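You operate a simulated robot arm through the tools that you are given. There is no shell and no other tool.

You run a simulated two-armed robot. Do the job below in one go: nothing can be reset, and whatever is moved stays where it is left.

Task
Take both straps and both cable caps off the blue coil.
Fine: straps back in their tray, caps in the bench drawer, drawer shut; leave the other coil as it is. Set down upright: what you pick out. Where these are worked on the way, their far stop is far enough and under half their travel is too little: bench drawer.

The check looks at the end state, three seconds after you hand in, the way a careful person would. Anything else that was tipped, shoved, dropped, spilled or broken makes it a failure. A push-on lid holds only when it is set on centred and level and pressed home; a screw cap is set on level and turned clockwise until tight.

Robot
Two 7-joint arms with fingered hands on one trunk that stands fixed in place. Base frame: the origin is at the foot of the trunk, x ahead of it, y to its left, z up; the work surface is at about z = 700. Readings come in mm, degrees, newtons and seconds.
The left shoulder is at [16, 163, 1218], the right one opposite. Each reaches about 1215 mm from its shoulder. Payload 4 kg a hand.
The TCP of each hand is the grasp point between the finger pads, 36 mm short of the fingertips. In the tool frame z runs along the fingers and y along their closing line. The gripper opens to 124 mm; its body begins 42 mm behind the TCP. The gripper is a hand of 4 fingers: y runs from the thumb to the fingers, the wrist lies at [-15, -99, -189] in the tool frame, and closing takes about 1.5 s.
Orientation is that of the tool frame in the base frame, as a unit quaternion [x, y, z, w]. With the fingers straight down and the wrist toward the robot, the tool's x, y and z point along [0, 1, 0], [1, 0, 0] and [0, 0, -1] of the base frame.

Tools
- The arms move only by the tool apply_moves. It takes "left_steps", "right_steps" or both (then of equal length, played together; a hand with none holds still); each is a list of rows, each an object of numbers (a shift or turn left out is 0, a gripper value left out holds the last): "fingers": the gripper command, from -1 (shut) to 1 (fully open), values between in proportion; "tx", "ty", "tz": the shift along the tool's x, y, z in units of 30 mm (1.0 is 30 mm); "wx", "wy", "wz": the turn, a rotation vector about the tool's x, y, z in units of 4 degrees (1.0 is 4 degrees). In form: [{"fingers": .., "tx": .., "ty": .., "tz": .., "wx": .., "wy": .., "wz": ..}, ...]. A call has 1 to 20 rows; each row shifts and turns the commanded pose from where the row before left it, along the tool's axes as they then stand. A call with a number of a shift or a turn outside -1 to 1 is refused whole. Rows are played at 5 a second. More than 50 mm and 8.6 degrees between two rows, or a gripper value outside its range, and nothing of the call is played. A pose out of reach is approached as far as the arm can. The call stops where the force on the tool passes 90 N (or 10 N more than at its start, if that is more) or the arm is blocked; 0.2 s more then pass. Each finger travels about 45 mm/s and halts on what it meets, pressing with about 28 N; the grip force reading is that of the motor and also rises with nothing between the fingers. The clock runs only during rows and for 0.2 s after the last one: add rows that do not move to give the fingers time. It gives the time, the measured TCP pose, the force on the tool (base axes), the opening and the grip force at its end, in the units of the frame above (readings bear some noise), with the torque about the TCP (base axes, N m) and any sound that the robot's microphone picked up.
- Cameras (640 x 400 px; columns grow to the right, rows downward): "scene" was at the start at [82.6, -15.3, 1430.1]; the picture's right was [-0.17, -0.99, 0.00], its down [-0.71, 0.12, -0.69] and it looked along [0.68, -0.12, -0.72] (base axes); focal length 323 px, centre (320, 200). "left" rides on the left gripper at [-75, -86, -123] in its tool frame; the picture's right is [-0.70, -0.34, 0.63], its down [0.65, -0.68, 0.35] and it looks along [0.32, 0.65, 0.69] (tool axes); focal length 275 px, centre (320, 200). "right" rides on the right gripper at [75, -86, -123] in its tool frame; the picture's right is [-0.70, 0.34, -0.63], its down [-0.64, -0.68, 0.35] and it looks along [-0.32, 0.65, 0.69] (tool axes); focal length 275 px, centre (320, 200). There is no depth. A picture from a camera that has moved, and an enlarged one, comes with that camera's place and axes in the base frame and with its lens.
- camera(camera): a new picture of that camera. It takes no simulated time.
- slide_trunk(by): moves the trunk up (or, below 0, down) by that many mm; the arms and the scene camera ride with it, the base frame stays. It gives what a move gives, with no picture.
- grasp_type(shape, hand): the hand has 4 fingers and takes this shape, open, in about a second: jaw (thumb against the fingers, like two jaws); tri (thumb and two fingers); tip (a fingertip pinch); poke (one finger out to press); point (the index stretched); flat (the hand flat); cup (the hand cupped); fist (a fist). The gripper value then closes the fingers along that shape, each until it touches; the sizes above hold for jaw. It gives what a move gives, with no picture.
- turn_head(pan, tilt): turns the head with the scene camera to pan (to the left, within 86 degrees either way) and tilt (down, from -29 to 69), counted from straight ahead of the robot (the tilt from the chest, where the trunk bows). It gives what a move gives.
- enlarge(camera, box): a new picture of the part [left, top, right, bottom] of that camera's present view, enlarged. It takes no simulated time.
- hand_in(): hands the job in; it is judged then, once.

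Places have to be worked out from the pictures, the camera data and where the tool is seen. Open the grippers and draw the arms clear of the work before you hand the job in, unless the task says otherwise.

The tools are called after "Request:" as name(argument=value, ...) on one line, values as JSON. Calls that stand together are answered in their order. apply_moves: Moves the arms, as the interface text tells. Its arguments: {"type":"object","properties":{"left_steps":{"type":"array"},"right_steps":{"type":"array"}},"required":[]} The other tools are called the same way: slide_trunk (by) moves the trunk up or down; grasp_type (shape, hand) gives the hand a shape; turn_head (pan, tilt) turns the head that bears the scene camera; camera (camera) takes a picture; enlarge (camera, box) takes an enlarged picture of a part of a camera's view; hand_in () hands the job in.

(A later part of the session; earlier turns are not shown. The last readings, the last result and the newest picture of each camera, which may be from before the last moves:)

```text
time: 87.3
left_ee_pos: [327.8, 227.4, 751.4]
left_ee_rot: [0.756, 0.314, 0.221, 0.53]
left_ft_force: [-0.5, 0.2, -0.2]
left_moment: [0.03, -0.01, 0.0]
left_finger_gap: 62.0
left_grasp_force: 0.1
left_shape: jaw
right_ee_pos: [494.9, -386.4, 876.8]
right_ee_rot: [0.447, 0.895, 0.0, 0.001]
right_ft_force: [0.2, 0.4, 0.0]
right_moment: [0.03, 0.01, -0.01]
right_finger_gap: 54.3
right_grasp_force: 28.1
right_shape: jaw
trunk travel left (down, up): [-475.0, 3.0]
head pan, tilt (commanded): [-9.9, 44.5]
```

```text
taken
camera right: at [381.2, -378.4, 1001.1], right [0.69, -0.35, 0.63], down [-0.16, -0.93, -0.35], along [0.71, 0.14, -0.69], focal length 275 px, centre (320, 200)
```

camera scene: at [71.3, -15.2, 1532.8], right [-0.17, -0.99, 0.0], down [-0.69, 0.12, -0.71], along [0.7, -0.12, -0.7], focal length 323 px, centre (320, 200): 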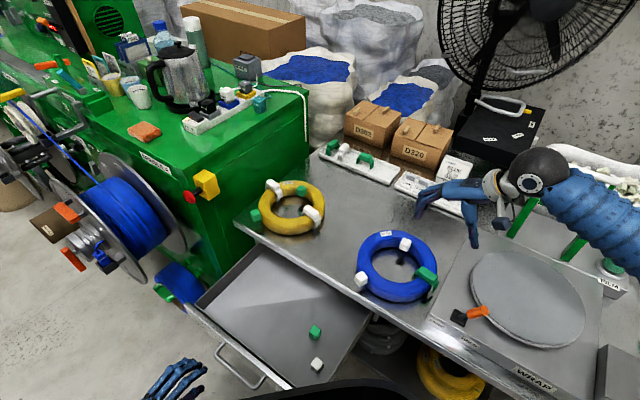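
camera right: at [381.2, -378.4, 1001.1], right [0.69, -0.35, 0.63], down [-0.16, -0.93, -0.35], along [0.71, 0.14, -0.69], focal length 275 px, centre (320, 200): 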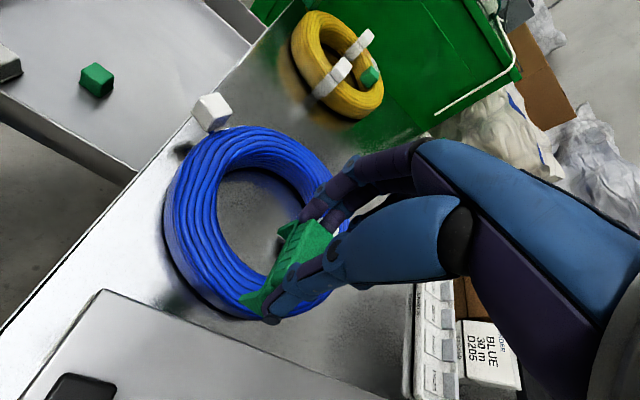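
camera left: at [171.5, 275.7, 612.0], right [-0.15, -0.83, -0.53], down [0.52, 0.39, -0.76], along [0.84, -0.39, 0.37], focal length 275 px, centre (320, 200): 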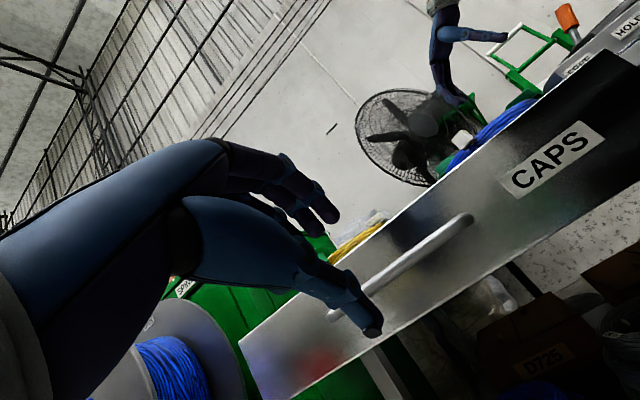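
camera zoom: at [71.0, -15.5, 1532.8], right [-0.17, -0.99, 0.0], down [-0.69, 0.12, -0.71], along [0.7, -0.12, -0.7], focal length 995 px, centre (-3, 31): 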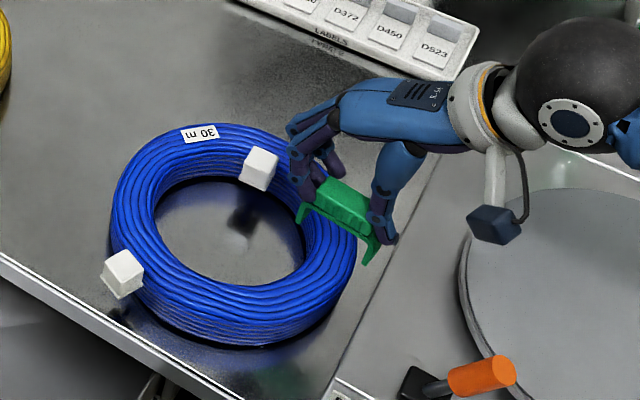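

The second strap is free and the coil is undisturbed. I'll lift it to about z 1030 and carry it toward the tray as before, turning to 45 degrees.

Request:
apply_moves(right_steps=[{"tz": -0.85}, {"tz": -0.85}, {"tz": -0.85}, {"tz": -0.85}, {"tz": -0.85}, {"tz": -0.85}, {"ty": 0.842, "tx": -0.753}, {"ty": 0.842, "tx": -0.753}, {"ty": 0.842, "tx": -0.753}, {"ty": 0.842, "tx": -0.753}, {"ty": 0.842, "tx": -0.753}, {"ty": 0.842, "tx": -0.753}, {"ty": 0.842, "tx": -0.753}, {"ty": 0.842, "tx": -0.753}, {"ty": 0.842, "tx": -0.753}, {"ty": 0.842, "tx": -0.753}, {"ty": 0.842, "tx": -0.753}, {"ty": 0.842, "tx": -0.753}, {"wz": -1}, {"wz": -1}])

Request:
slide_trunk(by=-150)

Request:
camera(camera="scene")

Request:
camera(camera="right")

```text
time: 91.5
left_ee_pos: [329.0, 226.8, 750.1]
left_ee_rot: [0.756, 0.315, 0.22, 0.53]
left_ft_force: [-0.3, -0.3, 0.0]
left_moment: [0.02, -0.03, -0.01]
left_finger_gap: 61.6
left_grasp_force: 0.0
left_shape: jaw
right_ee_pos: [901.1, -421.3, 1031.3]
right_ee_rot: [0.381, 0.924, 0.001, -0.001]
right_ft_force: [-0.3, -0.3, -0.2]
right_moment: [-0.02, 0.01, -0.01]
right_finger_gap: 54.3
right_grasp_force: 28.1
right_shape: jaw
trunk travel left (down, up): [-475.0, 3.0]
head pan, tilt (commanded): [-9.9, 44.5]
```

```text
time: 93.2
left_ee_pos: [328.0, 227.3, 600.4]
left_ee_rot: [0.757, 0.315, 0.22, 0.529]
left_ft_force: [-0.1, -0.7, -0.4]
left_moment: [-0.01, 0.03, 0.0]
left_finger_gap: 61.6
left_grasp_force: 0.0
left_shape: jaw
right_ee_pos: [901.2, -421.3, 881.6]
right_ee_rot: [0.383, 0.924, 0.0, 0.0]
right_ft_force: [0.4, -0.2, 0.7]
right_moment: [0.0, 0.01, -0.02]
right_finger_gap: 54.5
right_grasp_force: 27.6
right_shape: jaw
trunk travel left (down, up): [-325.0, 153.0]
head pan, tilt (commanded): [-9.9, 44.5]
```

```text
taken
camera scene: at [95.0, -15.1, 1376.2], right [-0.17, -0.99, 0.01], down [-0.73, 0.12, -0.67], along [0.66, -0.12, -0.74], focal length 323 px, centre (320, 200)
```

scene: 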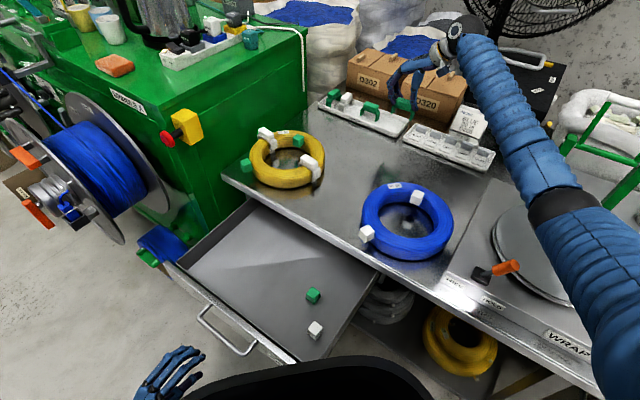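

```text
taken
camera right: at [787.2, -428.5, 1005.0], right [0.73, -0.25, 0.63], down [-0.03, -0.94, -0.35], along [0.68, 0.24, -0.69], focal length 275 px, centre (320, 200)
```

right: 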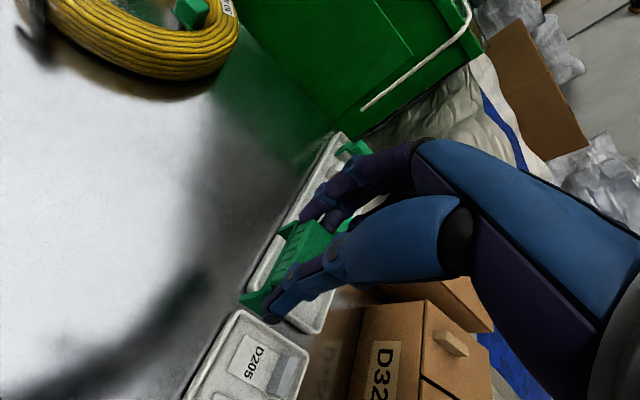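

Now over to the tray's right part, aiming for (1004,-435), about 47 mm in from its right end.

Request:
apply_moves(right_steps=[{"ty": 0.527, "tx": -0.69}, {"ty": 0.527, "tx": -0.69}, {"ty": 0.527, "tx": -0.69}, {"ty": 0.527, "tx": -0.69}, {"tz": 0.6}, {"tz": 0.6}, {}])

Request:
enlarge(camera="scene", box=[310, 50, 460, 160])

Request:
camera(camera="right")

```text
time: 94.8
left_ee_pos: [328.2, 227.9, 599.9]
left_ee_rot: [0.756, 0.315, 0.221, 0.529]
left_ft_force: [0.8, 0.3, 0.2]
left_moment: [0.01, -0.02, -0.02]
left_finger_gap: 62.1
left_grasp_force: 0.0
left_shape: jaw
right_ee_pos: [1003.9, -436.3, 842.5]
right_ee_rot: [0.382, 0.924, 0.0, 0.0]
right_ft_force: [-1.0, 1.2, 0.1]
right_moment: [0.0, -0.03, 0.04]
right_finger_gap: 54.2
right_grasp_force: 27.5
right_shape: jaw
trunk travel left (down, up): [-325.0, 153.0]
head pan, tilt (commanded): [-9.9, 44.5]
```

```text
3.64 times, centred on (385, 105) of scene
camera zoom: at [95.2, -15.3, 1376.2], right [-0.17, -0.99, 0.01], down [-0.73, 0.12, -0.67], along [0.66, -0.12, -0.74], focal length 1176 px, centre (84, 546)
```

zoom: 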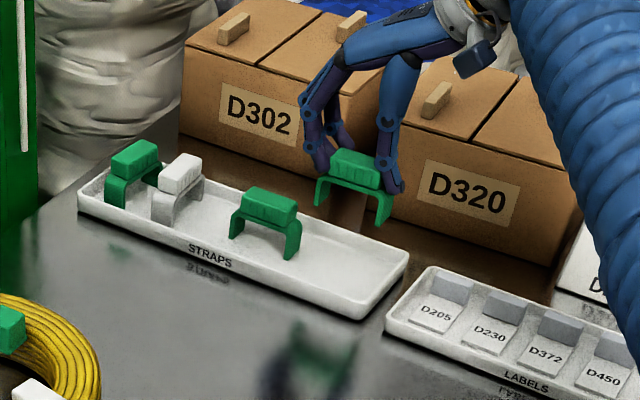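

```text
taken
camera right: at [891.7, -443.0, 967.7], right [0.73, -0.25, 0.63], down [-0.03, -0.94, -0.35], along [0.68, 0.24, -0.69], focal length 275 px, centre (320, 200)
```

right: 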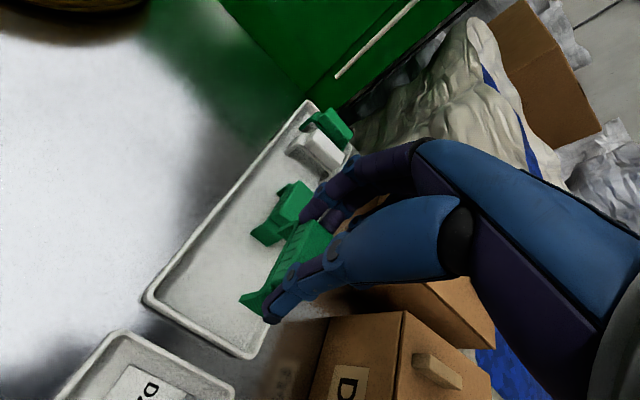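

It's lined up over the free right part of the tray. I'll shift 3 mm toward the tray's middle, so the outer leg clears the end wall, and lower in steps.

Request:
apply_moves(right_steps=[{"ty": 0.1, "tz": 0.4}, {"tz": 0.5}, {"tz": 0.5}, {"tz": 0.3}, {}])

Request:
enlarge(camera="scene", box=[310, 50, 460, 160])

Request:
enlarge(camera="right", box=[150, 100, 370, 360])

```text
time: 96.0
left_ee_pos: [328.1, 226.2, 601.0]
left_ee_rot: [0.756, 0.315, 0.221, 0.53]
left_ft_force: [0.4, -0.1, -0.3]
left_moment: [-0.02, 0.02, -0.01]
left_finger_gap: 61.8
left_grasp_force: 0.1
left_shape: jaw
right_ee_pos: [1006.4, -433.6, 790.0]
right_ee_rot: [0.382, 0.924, 0.0, 0.0]
right_ft_force: [0.3, 0.7, -0.2]
right_moment: [0.04, 0.0, 0.0]
right_finger_gap: 54.3
right_grasp_force: 27.9
right_shape: jaw
trunk travel left (down, up): [-325.0, 153.0]
head pan, tilt (commanded): [-9.9, 44.5]
```

```text
3.64 times, centred on (385, 105) of scene
camera zoom: at [95.3, -15.1, 1376.2], right [-0.17, -0.99, 0.01], down [-0.73, 0.12, -0.67], along [0.66, -0.12, -0.74], focal length 1176 px, centre (84, 546)
```

zoom: 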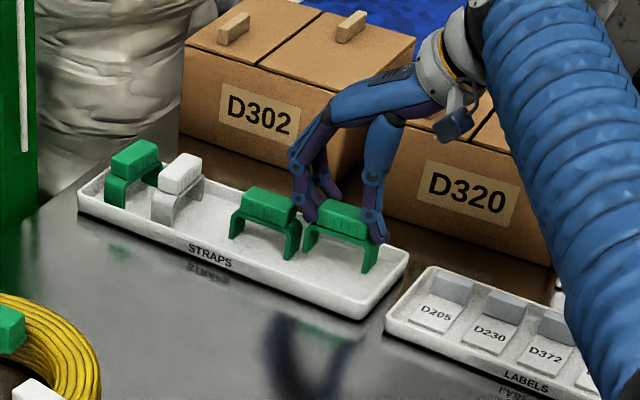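

```text
1.54 times, centred on (260, 230) of right
camera zoom: at [892.6, -440.2, 915.3], right [0.73, -0.25, 0.63], down [-0.03, -0.94, -0.35], along [0.68, 0.24, -0.69], focal length 424 px, centre (412, 154)
```

zoom: 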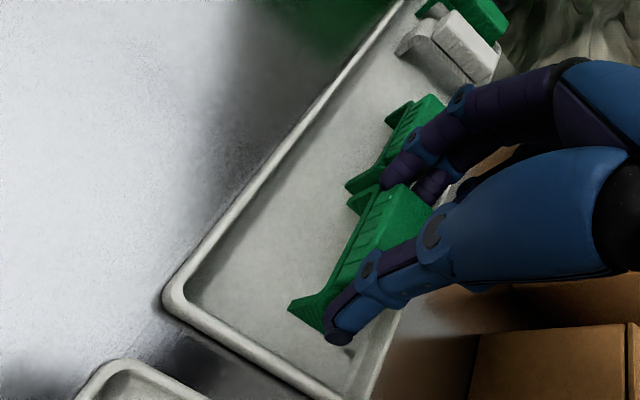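

There's more room at the tray's right end than I thought, so I'll shift 8 mm that way to keep the fingers off the first strap. Then I'll lower to contact.

Request:
apply_moves(right_steps=[{"ty": -0.27}, {"tz": 0.15}, {"tz": 0.15}, {"tz": 0.1}, {}])

Request:
enlarge(camera="scene", box=[340, 70, 430, 140])

Request:
enlarge(camera="right", box=[150, 100, 370, 360])

```text
time: 97.2
left_ee_pos: [328.2, 228.0, 600.0]
left_ee_rot: [0.756, 0.315, 0.22, 0.53]
left_ft_force: [0.2, -0.6, 0.7]
left_moment: [-0.01, 0.03, -0.01]
left_finger_gap: 61.9
left_grasp_force: 0.1
left_shape: jaw
right_ee_pos: [1001.5, -438.0, 781.5]
right_ee_rot: [0.382, 0.924, 0.0, 0.0]
right_ft_force: [0.9, 0.9, 0.0]
right_moment: [-0.02, 0.0, -0.02]
right_finger_gap: 54.4
right_grasp_force: 27.9
right_shape: jaw
trunk travel left (down, up): [-325.0, 153.0]
head pan, tilt (commanded): [-9.9, 44.5]
```

```text
5.71 times, centred on (385, 105) of scene
camera zoom: at [95.3, -15.2, 1376.2], right [-0.17, -0.99, 0.01], down [-0.73, 0.12, -0.67], along [0.66, -0.12, -0.74], focal length 1847 px, centre (-51, 743)
```

zoom: 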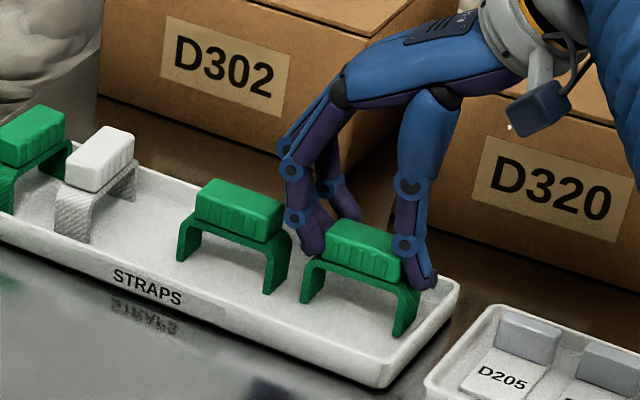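

```text
1.54 times, centred on (260, 230) of right
camera zoom: at [887.1, -445.7, 903.9], right [0.73, -0.25, 0.63], down [-0.03, -0.94, -0.35], along [0.68, 0.24, -0.69], focal length 424 px, centre (412, 154)
```

zoom: 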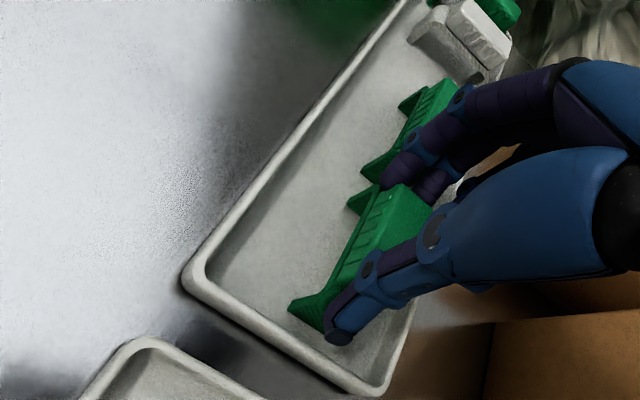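

Nearly down, with a clear gap to the first strap and to the end wall. A few millimetres more until it touches.

Request:
apply_moves(right_steps=[{"tz": 0.08}, {"tz": 0.06}, {}])

```text
time: 98.0
left_ee_pos: [328.3, 225.9, 601.7]
left_ee_rot: [0.757, 0.314, 0.22, 0.529]
left_ft_force: [0.8, 0.0, 0.0]
left_moment: [0.03, -0.01, 0.01]
left_finger_gap: 61.9
left_grasp_force: 0.1
left_shape: jaw
right_ee_pos: [1000.5, -439.4, 776.4]
right_ee_rot: [0.382, 0.924, -0.001, 0.0]
right_ft_force: [-0.3, -0.3, 2.3]
right_moment: [0.06, -0.06, -0.01]
right_finger_gap: 54.2
right_grasp_force: 28.0
right_shape: jaw
trunk travel left (down, up): [-325.0, 153.0]
head pan, tilt (commanded): [-9.9, 44.5]
```

Contact (2.3 N up). I'll open just enough to free the block and lift straight up.

Request:
apply_moves(right_steps=[{"fingers": -0.08}, {"fingers": 0.0}, {"fingers": 0.02}, {"fingers": 0.02}, {"tz": -0.3}, {"tz": -0.5}, {"tz": -0.8}, {"tz": -0.8}, {"tz": -0.8}, {}])

Request:
enlarge(camera="scene", box=[310, 50, 460, 160])

Request:
camera(camera="right")

```text
time: 100.2
left_ee_pos: [327.4, 227.0, 600.2]
left_ee_rot: [0.756, 0.314, 0.22, 0.53]
left_ft_force: [-0.9, 0.3, 0.3]
left_moment: [0.04, 0.0, 0.0]
left_finger_gap: 61.8
left_grasp_force: 0.0
left_shape: jaw
right_ee_pos: [1001.2, -439.6, 871.6]
right_ee_rot: [0.383, 0.924, 0.0, -0.001]
right_ft_force: [-0.5, -0.6, 1.2]
right_moment: [-0.05, 0.01, 0.0]
right_finger_gap: 62.8
right_grasp_force: 0.1
right_shape: jaw
trunk travel left (down, up): [-325.0, 153.0]
head pan, tilt (commanded): [-9.9, 44.5]
```

```text
3.64 times, centred on (385, 105) of scene
camera zoom: at [95.6, -15.3, 1376.1], right [-0.17, -0.99, 0.01], down [-0.73, 0.12, -0.67], along [0.66, -0.12, -0.74], focal length 1176 px, centre (84, 546)
```

zoom: 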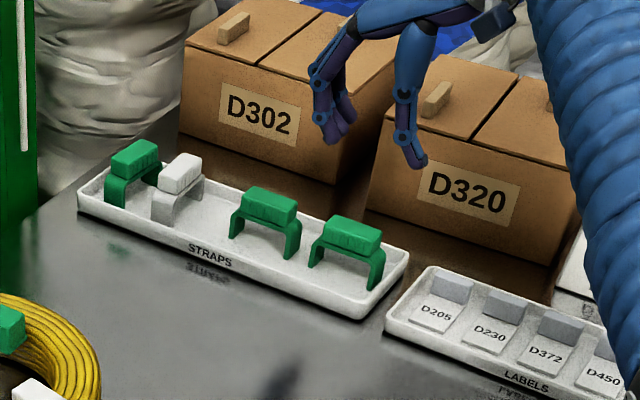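

```text
taken
camera right: at [887.3, -447.7, 995.9], right [0.73, -0.25, 0.63], down [-0.03, -0.94, -0.35], along [0.68, 0.24, -0.69], focal length 275 px, centre (320, 200)
```

right: 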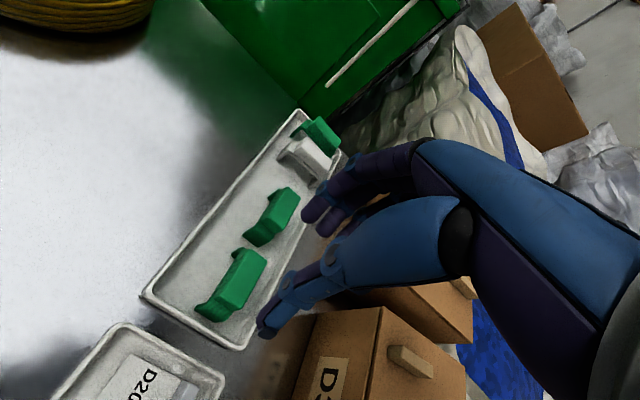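

Both straps now stand upright in their tray. Next the caps: I'll raise the trunk and carry the empty right hand back, high, toward the outer cap near (526,-209).

Request:
slide_trunk(by=150)

Request:
apply_moves(right_steps=[{"tx": 0.923, "ty": -0.319}, {"tx": 0.923, "ty": -0.319}, {"tx": 0.923, "ty": -0.319}, {"tx": 0.923, "ty": -0.319}, {"tx": 0.923, "ty": -0.319}, {"tx": 0.923, "ty": -0.319}, {"tx": 0.923, "ty": -0.319}, {"tx": 0.923, "ty": -0.319}, {"tx": 0.923, "ty": -0.319}, {"tx": 0.923, "ty": -0.319}, {"tx": 0.923, "ty": -0.319}, {"tx": 0.923, "ty": -0.319}, {"tx": 0.923, "ty": -0.319}, {"tx": 0.923, "ty": -0.319}, {"tx": 0.923, "ty": -0.319}, {"tx": 0.923, "ty": -0.319}, {}])

Request:
camera(camera="scene")

```text
time: 102.0
left_ee_pos: [328.4, 226.5, 749.1]
left_ee_rot: [0.756, 0.315, 0.221, 0.53]
left_ft_force: [0.1, -0.4, -0.4]
left_moment: [0.01, -0.02, 0.03]
left_finger_gap: 62.0
left_grasp_force: 0.1
left_shape: jaw
right_ee_pos: [1000.2, -438.4, 1023.0]
right_ee_rot: [0.383, 0.924, 0.001, 0.0]
right_ft_force: [0.8, -0.2, 0.1]
right_moment: [0.02, 0.03, 0.02]
right_finger_gap: 62.9
right_grasp_force: 0.0
right_shape: jaw
trunk travel left (down, up): [-475.0, 3.0]
head pan, tilt (commanded): [-9.9, 44.5]
```

```text
time: 105.6
left_ee_pos: [328.3, 226.5, 749.8]
left_ee_rot: [0.756, 0.315, 0.22, 0.53]
left_ft_force: [-0.4, 0.8, 0.4]
left_moment: [-0.01, -0.01, -0.01]
left_finger_gap: 61.7
left_grasp_force: 0.2
left_shape: jaw
right_ee_pos: [578.6, -233.2, 1024.4]
right_ee_rot: [0.382, 0.924, 0.001, 0.0]
right_ft_force: [1.1, 0.1, -0.2]
right_moment: [-0.01, 0.02, 0.0]
right_finger_gap: 63.0
right_grasp_force: 0.0
right_shape: jaw
trunk travel left (down, up): [-475.0, 3.0]
head pan, tilt (commanded): [-9.9, 44.5]
```

```text
taken
camera scene: at [71.7, -15.1, 1532.8], right [-0.17, -0.99, 0.0], down [-0.69, 0.12, -0.71], along [0.7, -0.12, -0.7], focal length 323 px, centre (320, 200)
```

scene: 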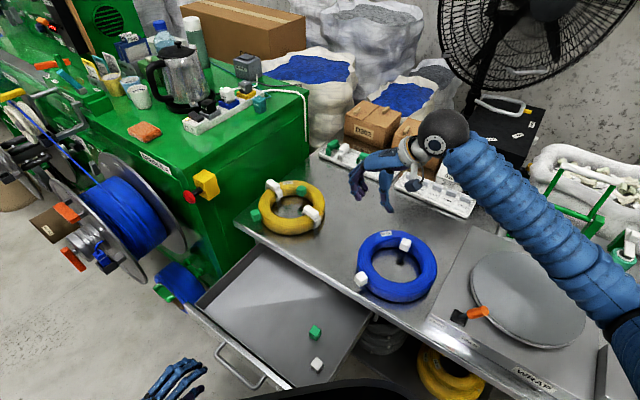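

Clear. I'll move over the outer cap, turn to 22 degrees to match its faces and come down partway.

Request:
apply_moves(right_steps=[{"tx": 0.9, "ty": -0.34}, {"tx": 0.9, "ty": -0.34}, {"wz": 0.96, "tz": 0.6}, {"wz": 0.96, "tz": 0.6}, {"wz": 0.96, "tz": 0.6}, {"wz": 0.96, "tz": 0.6}, {"wz": 0.96, "tz": 0.6}, {"wz": 0.95, "tz": 0.6}, {}])

Request:
camera(camera="right")

Request:
camera(camera="scene")

```text
time: 107.6
left_ee_pos: [328.1, 227.6, 751.7]
left_ee_rot: [0.756, 0.314, 0.22, 0.53]
left_ft_force: [0.0, -0.3, 0.5]
left_moment: [0.03, -0.02, 0.01]
left_finger_gap: 61.7
left_grasp_force: 0.0
left_shape: jaw
right_ee_pos: [525.4, -209.7, 915.6]
right_ee_rot: [0.559, 0.829, 0.0, 0.0]
right_ft_force: [0.3, 0.1, 0.7]
right_moment: [-0.01, 0.0, -0.03]
right_finger_gap: 62.9
right_grasp_force: 0.1
right_shape: jaw
trunk travel left (down, up): [-475.0, 3.0]
head pan, tilt (commanded): [-9.9, 44.5]
```

```text
taken
camera right: at [417.4, -173.0, 1039.8], right [0.57, -0.52, 0.63], down [-0.39, -0.85, -0.35], along [0.72, -0.05, -0.69], focal length 275 px, centre (320, 200)
```

right: 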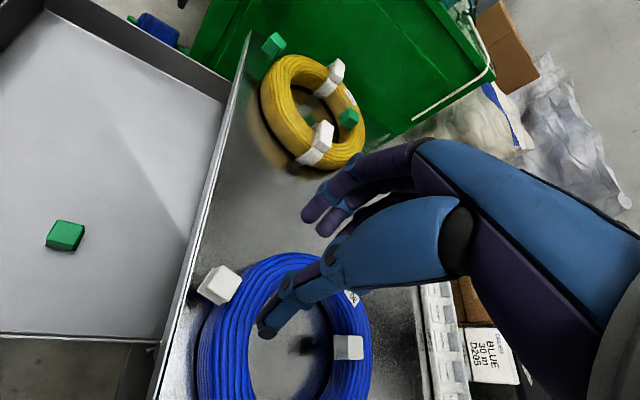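

```text
taken
camera scene: at [71.1, -15.1, 1532.9], right [-0.17, -0.99, 0.0], down [-0.69, 0.12, -0.71], along [0.7, -0.12, -0.7], focal length 323 px, centre (320, 200)
```

scene: 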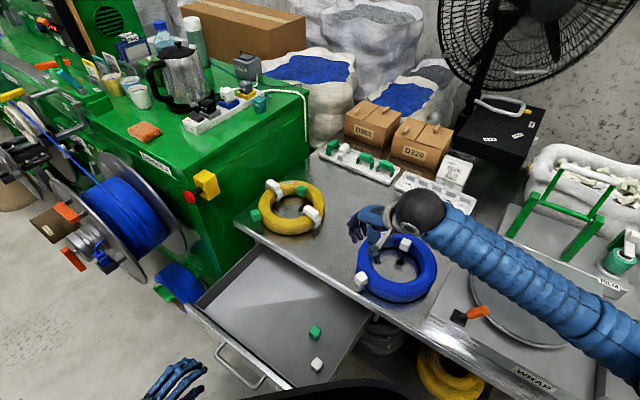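

The outer cap is in view of both cameras. I'll zoom to fix its place and height under the hand.

Request:
enlarge(camera="right", box=[180, 250, 270, 320])

Request:
enlarge(camera="scene", box=[340, 255, 400, 305])

Request:
enlarge(camera="scene", box=[330, 180, 460, 300])

```text
5.71 times, centred on (225, 285) of right
camera zoom: at [417.4, -173.0, 1039.8], right [0.57, -0.52, 0.63], down [-0.39, -0.85, -0.35], along [0.72, -0.05, -0.69], focal length 1573 px, centre (863, -286)
```

zoom: 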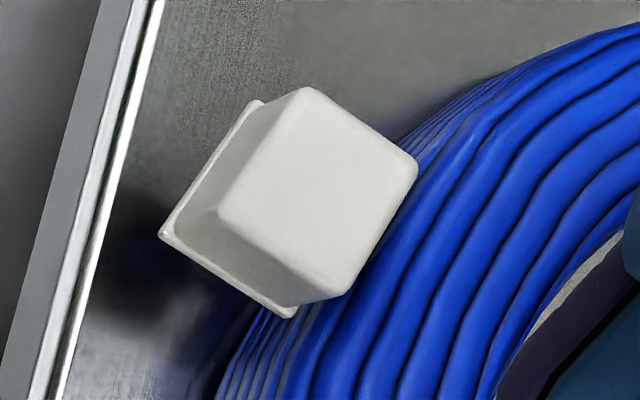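

```text
8.00 times, centred on (370, 280) of scene
camera zoom: at [71.1, -15.1, 1532.9], right [-0.17, -0.99, 0.0], down [-0.69, 0.12, -0.71], along [0.7, -0.12, -0.7], focal length 2586 px, centre (-80, -440)
```

zoom: 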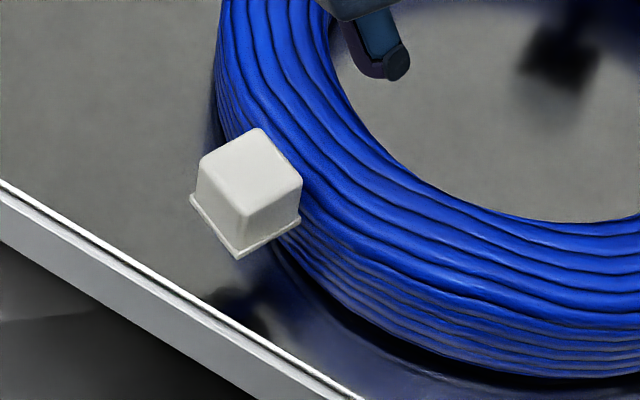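

```text
3.33 times, centred on (395, 240) of scene
camera zoom: at [71.1, -15.1, 1532.9], right [-0.17, -0.99, 0.0], down [-0.69, 0.12, -0.71], along [0.7, -0.12, -0.7], focal length 1078 px, centre (70, 67)
```

zoom: 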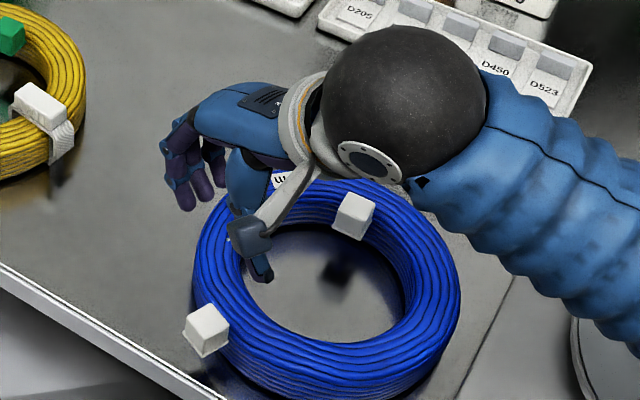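

The cap's top is centred at (525,-208.5,769), with faces at 21 degrees, right under the hand. I'll lower toward it, checking once on the way.

Request:
apply_moves(right_steps=[{"tz": 0.9, "tx": 0.04}, {"tz": 0.9}, {"tz": 0.9}, {}])

Request:
camera(camera="right")

Request:
enlarge(camera="scene", box=[330, 200, 440, 300])

```text
time: 108.6
left_ee_pos: [328.5, 226.5, 749.9]
left_ee_rot: [0.756, 0.315, 0.221, 0.53]
left_ft_force: [-0.4, -1.0, 0.6]
left_moment: [-0.02, 0.01, -0.01]
left_finger_gap: 61.6
left_grasp_force: 0.1
left_shape: jaw
right_ee_pos: [525.1, -208.1, 834.8]
right_ee_rot: [0.559, 0.829, 0.0, 0.0]
right_ft_force: [0.2, 0.0, 0.5]
right_moment: [-0.01, 0.0, 0.01]
right_finger_gap: 63.4
right_grasp_force: 0.1
right_shape: jaw
trunk travel left (down, up): [-475.0, 3.0]
head pan, tilt (commanded): [-9.9, 44.5]
```

```text
taken
camera right: at [417.5, -171.5, 958.4], right [0.57, -0.52, 0.63], down [-0.39, -0.85, -0.35], along [0.72, -0.05, -0.69], focal length 275 px, centre (320, 200)
```

right: 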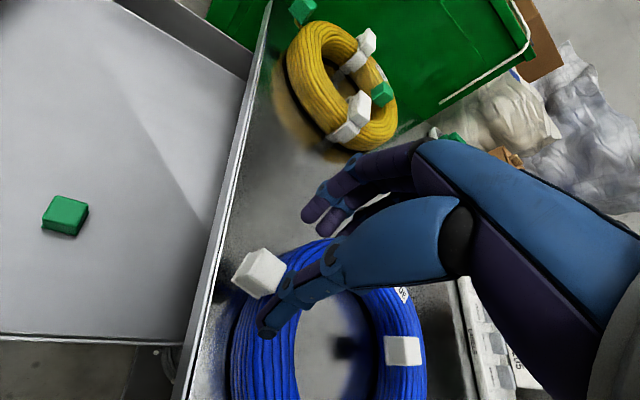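

```text
4.00 times, centred on (385, 250) of scene
camera zoom: at [71.0, -15.1, 1532.9], right [-0.17, -0.99, 0.0], down [-0.69, 0.12, -0.71], along [0.7, -0.12, -0.7], focal length 1293 px, centre (60, 0)
```

zoom: 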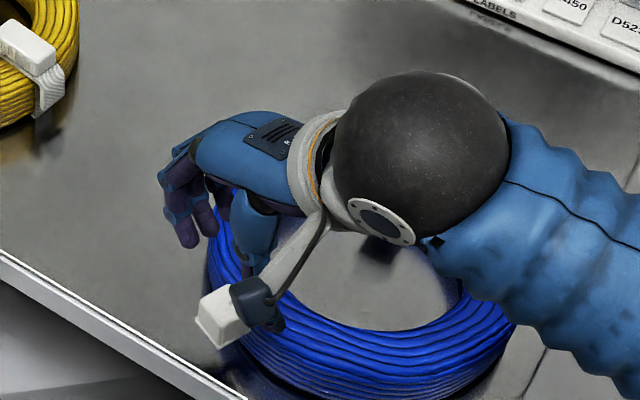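

Aligned. I'll lower the last 45 mm so the fingertips flank the cap just above the coil's top.

Request:
apply_moves(right_steps=[{"tz": 0.5}, {"tz": 0.5}, {"tz": 0.48}, {}])

Request:
camera(camera="right")

Request:
enlarge(camera="scene", box=[330, 200, 440, 300])

```text
time: 109.6
left_ee_pos: [327.7, 226.6, 750.0]
left_ee_rot: [0.757, 0.314, 0.219, 0.53]
left_ft_force: [0.2, -1.0, -0.3]
left_moment: [0.01, -0.02, -0.02]
left_finger_gap: 61.7
left_grasp_force: 0.0
left_shape: jaw
right_ee_pos: [526.3, -209.5, 790.7]
right_ee_rot: [0.56, 0.828, -0.001, 0.0]
right_ft_force: [0.0, -0.2, -0.1]
right_moment: [0.01, -0.04, 0.02]
right_finger_gap: 62.8
right_grasp_force: 0.0
right_shape: jaw
trunk travel left (down, up): [-475.0, 3.0]
head pan, tilt (commanded): [-9.9, 44.5]
```

```text
taken
camera right: at [419.0, -171.3, 914.4], right [0.57, -0.52, 0.63], down [-0.39, -0.85, -0.35], along [0.72, -0.05, -0.69], focal length 275 px, centre (320, 200)
```

right: 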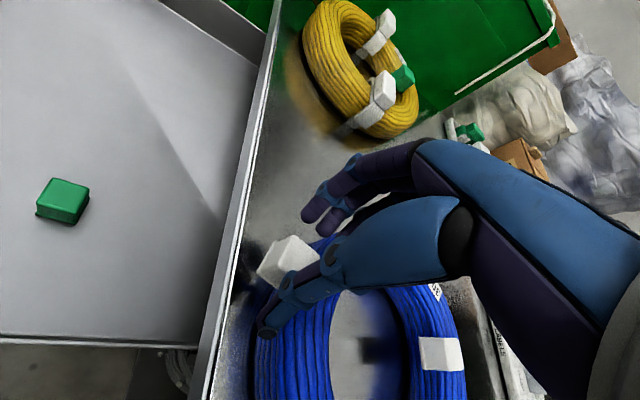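

```text
4.00 times, centred on (385, 250) of scene
camera zoom: at [71.0, -15.1, 1532.9], right [-0.17, -0.99, 0.0], down [-0.69, 0.12, -0.71], along [0.7, -0.12, -0.7], focal length 1293 px, centre (60, 0)
```

zoom: 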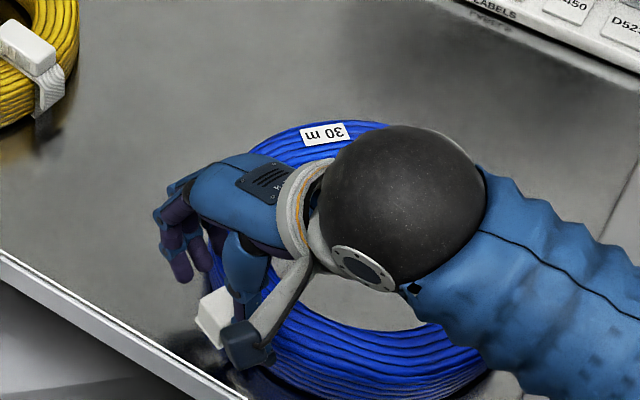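

I'll zoom in on the fingers and cap before closing.

Request:
enlarge(camera="right", box=[230, 180, 370, 350])

```text
2.35 times, centred on (300, 265) of right
camera zoom: at [419.0, -171.3, 914.4], right [0.57, -0.52, 0.63], down [-0.39, -0.85, -0.35], along [0.72, -0.05, -0.69], focal length 648 px, centre (367, 47)
```

zoom: 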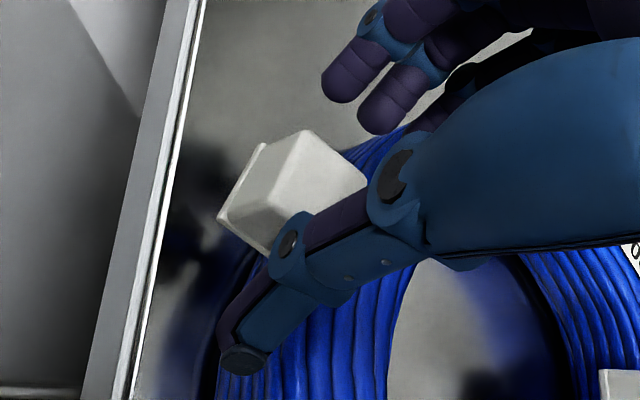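

The cap lies between two fingers and the thumb. I'll close to a 36 mm opening first and look again.

Request:
apply_moves(right_steps=[{"fingers": -0.2}, {"fingers": -0.35}, {"fingers": -0.42}, {}])

Request:
enlarge(camera="right", box=[230, 180, 370, 350])

Request:
enlarge(camera="scene", box=[340, 230, 420, 300])

```text
time: 110.6
left_ee_pos: [328.4, 227.1, 749.9]
left_ee_rot: [0.756, 0.314, 0.22, 0.531]
left_ft_force: [0.5, -0.5, 0.7]
left_moment: [0.0, -0.02, 0.0]
left_finger_gap: 61.7
left_grasp_force: 0.1
left_shape: jaw
right_ee_pos: [527.0, -208.3, 791.2]
right_ee_rot: [0.559, 0.829, 0.0, 0.0]
right_ft_force: [0.2, -0.9, 1.0]
right_moment: [0.01, -0.02, 0.02]
right_finger_gap: 36.2
right_grasp_force: 0.1
right_shape: jaw
trunk travel left (down, up): [-475.0, 3.0]
head pan, tilt (commanded): [-9.9, 44.5]
```

```text
2.35 times, centred on (300, 265) of right
camera zoom: at [419.0, -171.3, 914.6], right [0.57, -0.52, 0.63], down [-0.39, -0.85, -0.35], along [0.72, -0.05, -0.69], focal length 648 px, centre (367, 47)
```

zoom: 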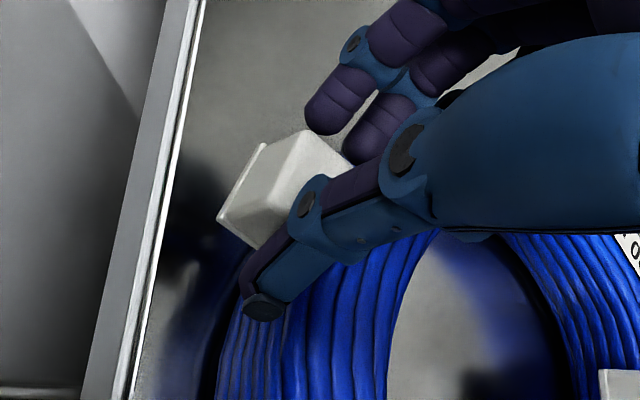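

```text
5.71 times, centred on (380, 265) of scene
camera zoom: at [71.0, -15.1, 1532.8], right [-0.17, -0.99, 0.0], down [-0.69, 0.12, -0.71], along [0.7, -0.12, -0.7], focal length 1847 px, centre (-23, -171)
```

zoom: 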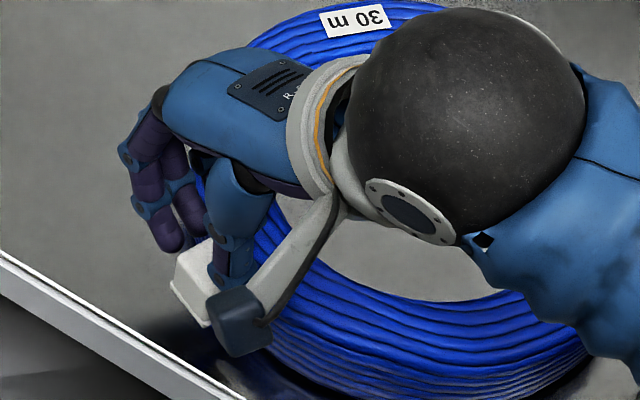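

The tripod of two fingers and thumb is within about 2–3 mm of the cap's centre. I'll shift 2.5 mm outward and close fully.

Request:
apply_moves(right_steps=[{"tx": 0.08}, {"fingers": -0.55}, {"fingers": -0.7}, {"fingers": -1}, {"fingers": -1}, {"fingers": -1}, {"fingers": -1}])

Request:
enlarge(camera="right", box=[230, 180, 370, 350])

Request:
enlarge(camera="scene", box=[340, 230, 420, 300])

```text
time: 112.2
left_ee_pos: [327.1, 226.8, 751.3]
left_ee_rot: [0.756, 0.314, 0.221, 0.53]
left_ft_force: [-0.3, -0.2, -0.7]
left_moment: [-0.02, -0.01, -0.01]
left_finger_gap: 61.9
left_grasp_force: 0.1
left_shape: jaw
right_ee_pos: [525.6, -206.4, 789.1]
right_ee_rot: [0.56, 0.829, 0.0, 0.0]
right_ft_force: [-2.5, -1.9, 3.5]
right_moment: [-0.07, 0.02, -0.02]
right_finger_gap: 25.5
right_grasp_force: 28.4
right_shape: jaw
trunk travel left (down, up): [-475.0, 3.0]
head pan, tilt (commanded): [-9.9, 44.5]
```

```text
2.35 times, centred on (300, 265) of right
camera zoom: at [417.4, -169.0, 914.5], right [0.57, -0.52, 0.63], down [-0.39, -0.85, -0.35], along [0.72, -0.05, -0.69], focal length 648 px, centre (367, 47)
```

zoom: 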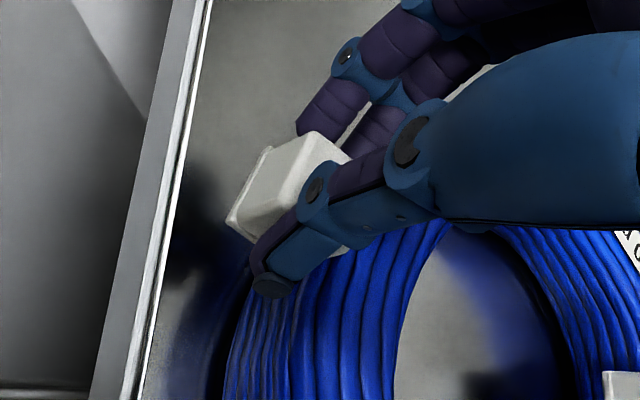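

```text
5.71 times, centred on (380, 265) of scene
camera zoom: at [70.6, -15.2, 1532.9], right [-0.17, -0.99, 0.0], down [-0.69, 0.12, -0.71], along [0.7, -0.12, -0.7], focal length 1847 px, centre (-23, -171)
```

zoom: 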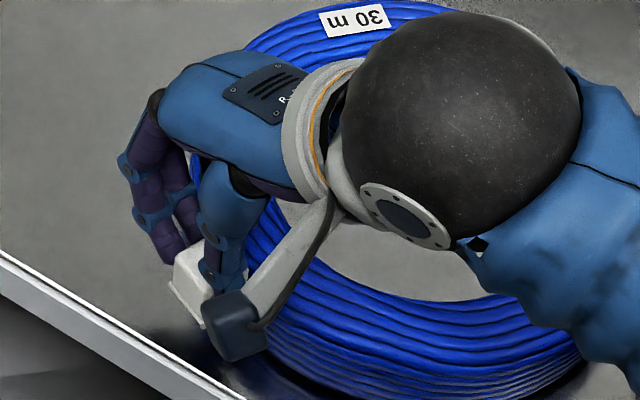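

Gripped at 25.5 mm, which matches the cap. I'll pull straight up slowly.

Request:
apply_moves(right_steps=[{"tz": -0.1}, {"tz": -0.1}, {"tz": -0.1}, {"tz": -0.15}])

Request:
enlarge(camera="right", box=[230, 180, 370, 350])

```text
time: 113.2
left_ee_pos: [327.2, 227.5, 750.8]
left_ee_rot: [0.756, 0.315, 0.22, 0.53]
left_ft_force: [-0.4, 0.2, 0.5]
left_moment: [0.0, -0.02, -0.01]
left_finger_gap: 61.8
left_grasp_force: 0.1
left_shape: jaw
right_ee_pos: [524.4, -207.2, 803.5]
right_ee_rot: [0.559, 0.829, 0.0, 0.001]
right_ft_force: [-0.2, 1.1, -0.6]
right_moment: [0.04, -0.01, 0.01]
right_finger_gap: 24.5
right_grasp_force: 27.5
right_shape: jaw
trunk travel left (down, up): [-475.0, 3.0]
head pan, tilt (commanded): [-9.9, 44.5]
```

```text
2.35 times, centred on (300, 265) of right
camera zoom: at [417.0, -169.1, 927.5], right [0.57, -0.52, 0.63], down [-0.39, -0.85, -0.35], along [0.72, -0.05, -0.69], focal length 648 px, centre (367, 47)
```

zoom: 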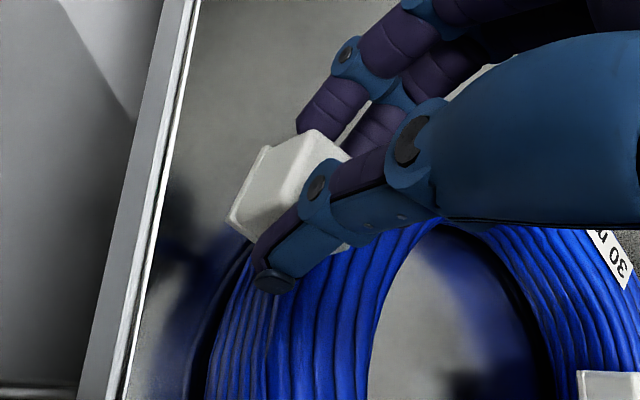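

The cap comes up with the hand and no resistance. I'll lift it well clear and look at where it sat.

Request:
apply_moves(right_steps=[{"tz": -0.3}, {"tz": -0.5}, {"tz": -0.7}, {"tz": -0.8}, {"tz": -0.8}, {}])

Request:
camera(camera="scene")

Request:
enlarge(camera="scene", box=[340, 200, 450, 310])

Request:
enlarge(camera="right", box=[180, 150, 400, 400])

```text
time: 114.6
left_ee_pos: [327.4, 226.1, 750.3]
left_ee_rot: [0.756, 0.314, 0.22, 0.53]
left_ft_force: [0.0, 0.4, -0.5]
left_moment: [-0.01, 0.01, 0.0]
left_finger_gap: 61.8
left_grasp_force: 0.1
left_shape: jaw
right_ee_pos: [525.4, -205.2, 896.3]
right_ee_rot: [0.559, 0.829, 0.0, 0.001]
right_ft_force: [0.7, 0.4, -0.4]
right_moment: [0.01, 0.01, -0.02]
right_finger_gap: 24.4
right_grasp_force: 28.6
right_shape: jaw
trunk travel left (down, up): [-475.0, 3.0]
head pan, tilt (commanded): [-9.9, 44.5]
```

```text
taken
camera scene: at [71.0, -15.2, 1532.8], right [-0.17, -0.99, 0.0], down [-0.69, 0.12, -0.71], along [0.7, -0.12, -0.7], focal length 323 px, centre (320, 200)
```

scene: 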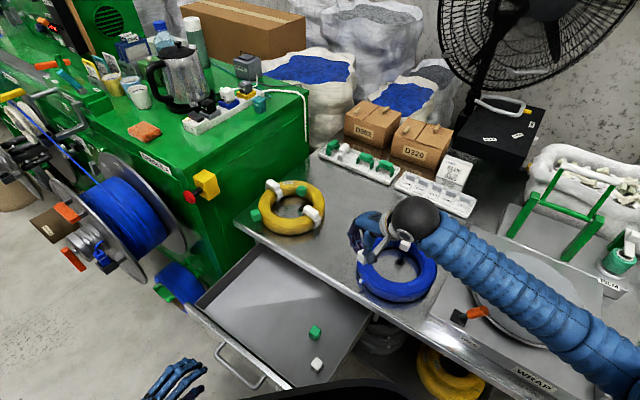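

```text
3.64 times, centred on (395, 255) of scene
camera zoom: at [71.0, -15.2, 1532.8], right [-0.17, -0.99, 0.0], down [-0.69, 0.12, -0.71], along [0.7, -0.12, -0.7], focal length 1176 px, centre (47, 0)
```

zoom: 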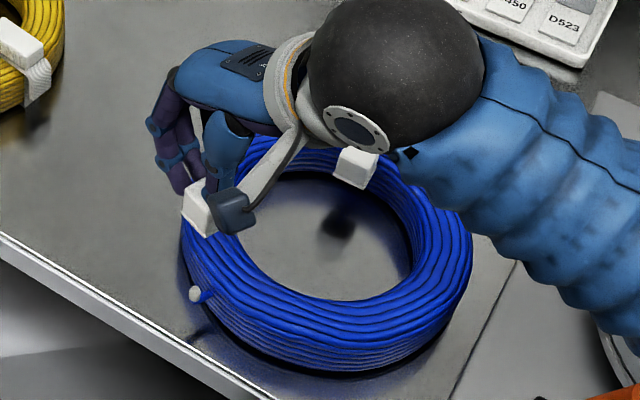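

```text
1.60 times, centred on (290, 275) of right
camera zoom: at [416.6, -169.3, 1019.8], right [0.57, -0.52, 0.63], down [-0.39, -0.85, -0.35], along [0.72, -0.05, -0.69], focal length 440 px, centre (368, 80)
```

zoom: 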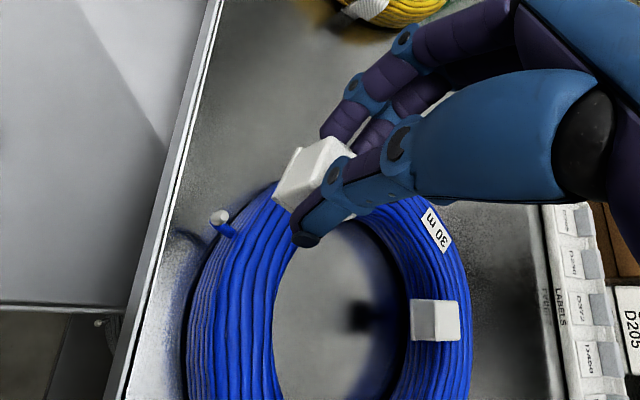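

The outer cap is off and its cable stub shows clean. I'll carry the cap sideways over the open drawer to about (516,7) and come down partway.

Request:
apply_moves(right_steps=[{"tx": 0.952, "ty": 0.339}, {"tx": 0.952, "ty": 0.339}, {"tx": 0.952, "ty": 0.339}, {"tx": 0.952, "ty": 0.339}, {"tx": 0.952, "ty": 0.339}, {"tx": 0.952, "ty": 0.339}, {"tx": 0.952, "ty": 0.339}, {"tz": 0.8}, {"tz": 0.8}, {"tz": 0.8}, {"tz": 0.8}, {}])

Request:
camera(camera="scene")

Request:
camera(camera="right")

```text
time: 117.2
left_ee_pos: [328.1, 227.0, 749.9]
left_ee_rot: [0.756, 0.315, 0.221, 0.53]
left_ft_force: [0.4, -1.0, -0.5]
left_moment: [-0.01, -0.03, 0.0]
left_finger_gap: 61.9
left_grasp_force: 0.0
left_shape: jaw
right_ee_pos: [512.2, 6.5, 801.3]
right_ee_rot: [0.559, 0.829, 0.0, 0.0]
right_ft_force: [-0.4, 0.0, -0.9]
right_moment: [-0.03, -0.01, -0.02]
right_finger_gap: 24.0
right_grasp_force: 28.5
right_shape: jaw
trunk travel left (down, up): [-475.0, 3.0]
head pan, tilt (commanded): [-9.9, 44.5]
```

```text
taken
camera scene: at [71.2, -14.9, 1532.8], right [-0.17, -0.99, 0.0], down [-0.69, 0.12, -0.71], along [0.7, -0.12, -0.7], focal length 323 px, centre (320, 200)
```

scene: 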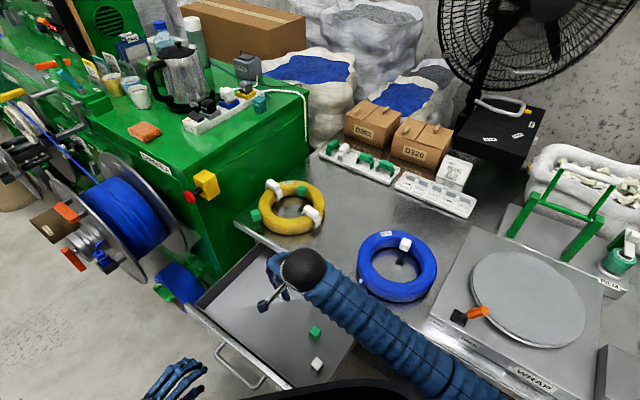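

```text
taken
camera right: at [405.7, 44.0, 924.2], right [0.57, -0.52, 0.63], down [-0.39, -0.85, -0.35], along [0.72, -0.05, -0.69], focal length 275 px, centre (320, 200)
```

right: 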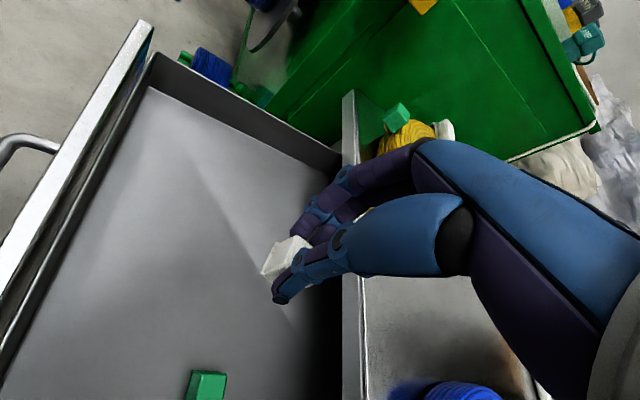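

The hand is over the free drawer floor, well away from the bench edge. I'll lower further toward the floor, which I judge at about z 600.

Request:
apply_moves(right_steps=[{"tz": 0.8}, {"tz": 0.8}, {"tz": 0.8}, {"tz": 0.8}, {"tz": 0.8}, {}])

Request:
camera(camera="right")

Request:
camera(camera="scene")

```text
time: 118.6
left_ee_pos: [327.3, 227.6, 749.6]
left_ee_rot: [0.756, 0.315, 0.221, 0.529]
left_ft_force: [0.2, 0.2, 0.6]
left_moment: [-0.03, 0.0, -0.01]
left_finger_gap: 61.7
left_grasp_force: 0.1
left_shape: jaw
right_ee_pos: [514.3, 5.3, 679.2]
right_ee_rot: [0.559, 0.829, 0.0, 0.0]
right_ft_force: [0.3, -0.8, 0.2]
right_moment: [-0.01, 0.01, 0.0]
right_finger_gap: 24.1
right_grasp_force: 28.2
right_shape: jaw
trunk travel left (down, up): [-475.0, 3.0]
head pan, tilt (commanded): [-9.9, 44.5]
```

```text
taken
camera right: at [406.6, 42.9, 802.3], right [0.57, -0.52, 0.63], down [-0.39, -0.85, -0.35], along [0.72, -0.05, -0.69], focal length 275 px, centre (320, 200)
```

right: 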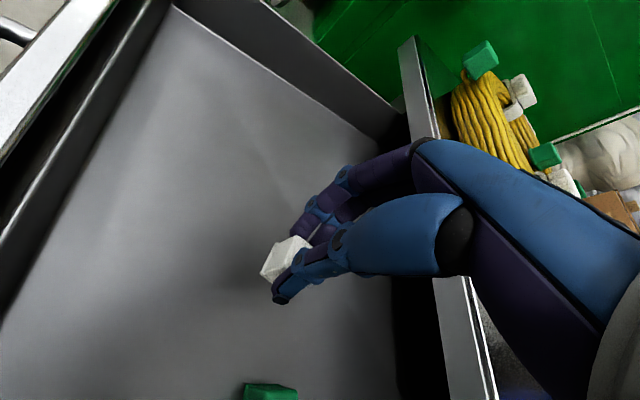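

```text
taken
camera scene: at [71.0, -14.9, 1532.9], right [-0.17, -0.99, 0.0], down [-0.69, 0.12, -0.71], along [0.7, -0.12, -0.7], focal length 323 px, centre (320, 200)
```

scene: 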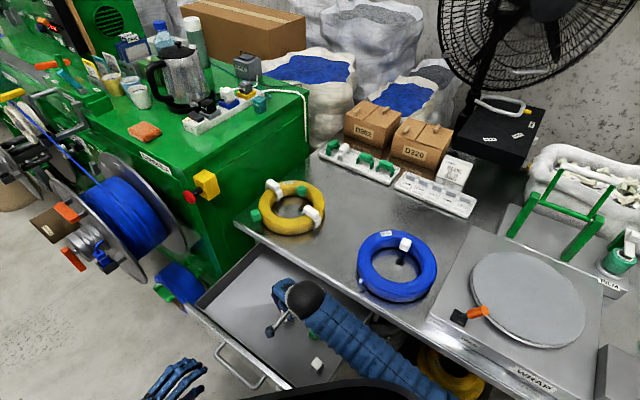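

Still clear. I'll lower in small steps until the cap's rim meets the drawer floor.

Request:
apply_moves(right_steps=[{"tz": 0.3}, {"tz": 0.25}, {"tz": 0.15}, {}])

Request:
enlarge(camera="right", box=[200, 180, 420, 400])

Request:
enlarge(camera="scene", box=[240, 260, 350, 380])

```text
time: 119.6
left_ee_pos: [327.0, 227.8, 751.4]
left_ee_rot: [0.756, 0.315, 0.22, 0.53]
left_ft_force: [0.2, 0.8, -0.8]
left_moment: [-0.04, -0.02, -0.03]
left_finger_gap: 61.7
left_grasp_force: 0.1
left_shape: jaw
right_ee_pos: [514.5, 6.0, 658.7]
right_ee_rot: [0.559, 0.829, 0.0, 0.0]
right_ft_force: [0.4, 0.2, -0.1]
right_moment: [0.0, -0.03, 0.02]
right_finger_gap: 24.1
right_grasp_force: 28.7
right_shape: jaw
trunk travel left (down, up): [-475.0, 3.0]
head pan, tilt (commanded): [-9.9, 44.5]
```

```text
1.82 times, centred on (310, 290) of right
camera zoom: at [406.7, 43.2, 783.1], right [0.57, -0.52, 0.63], down [-0.39, -0.85, -0.35], along [0.72, -0.05, -0.69], focal length 500 px, centre (338, 36)
```

zoom: 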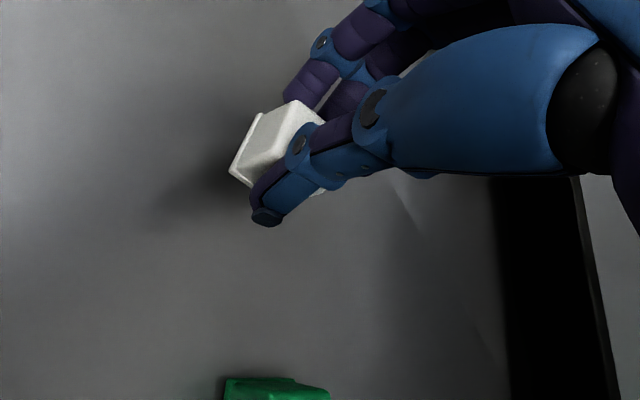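

```text
3.33 times, centred on (295, 320) of scene
camera zoom: at [71.1, -15.0, 1532.8], right [-0.17, -0.99, 0.0], down [-0.69, 0.12, -0.71], along [0.7, -0.12, -0.7], focal length 1078 px, centre (403, -200)
```

zoom: 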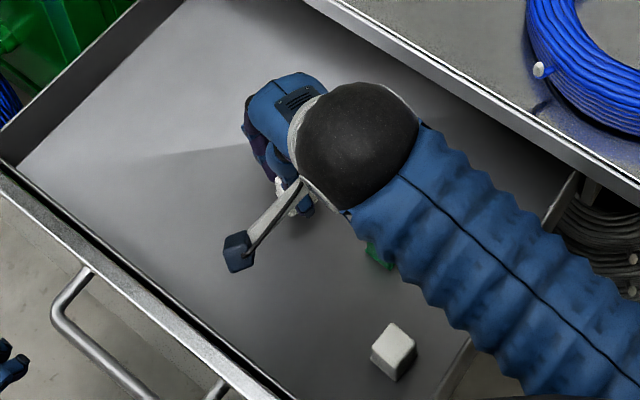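

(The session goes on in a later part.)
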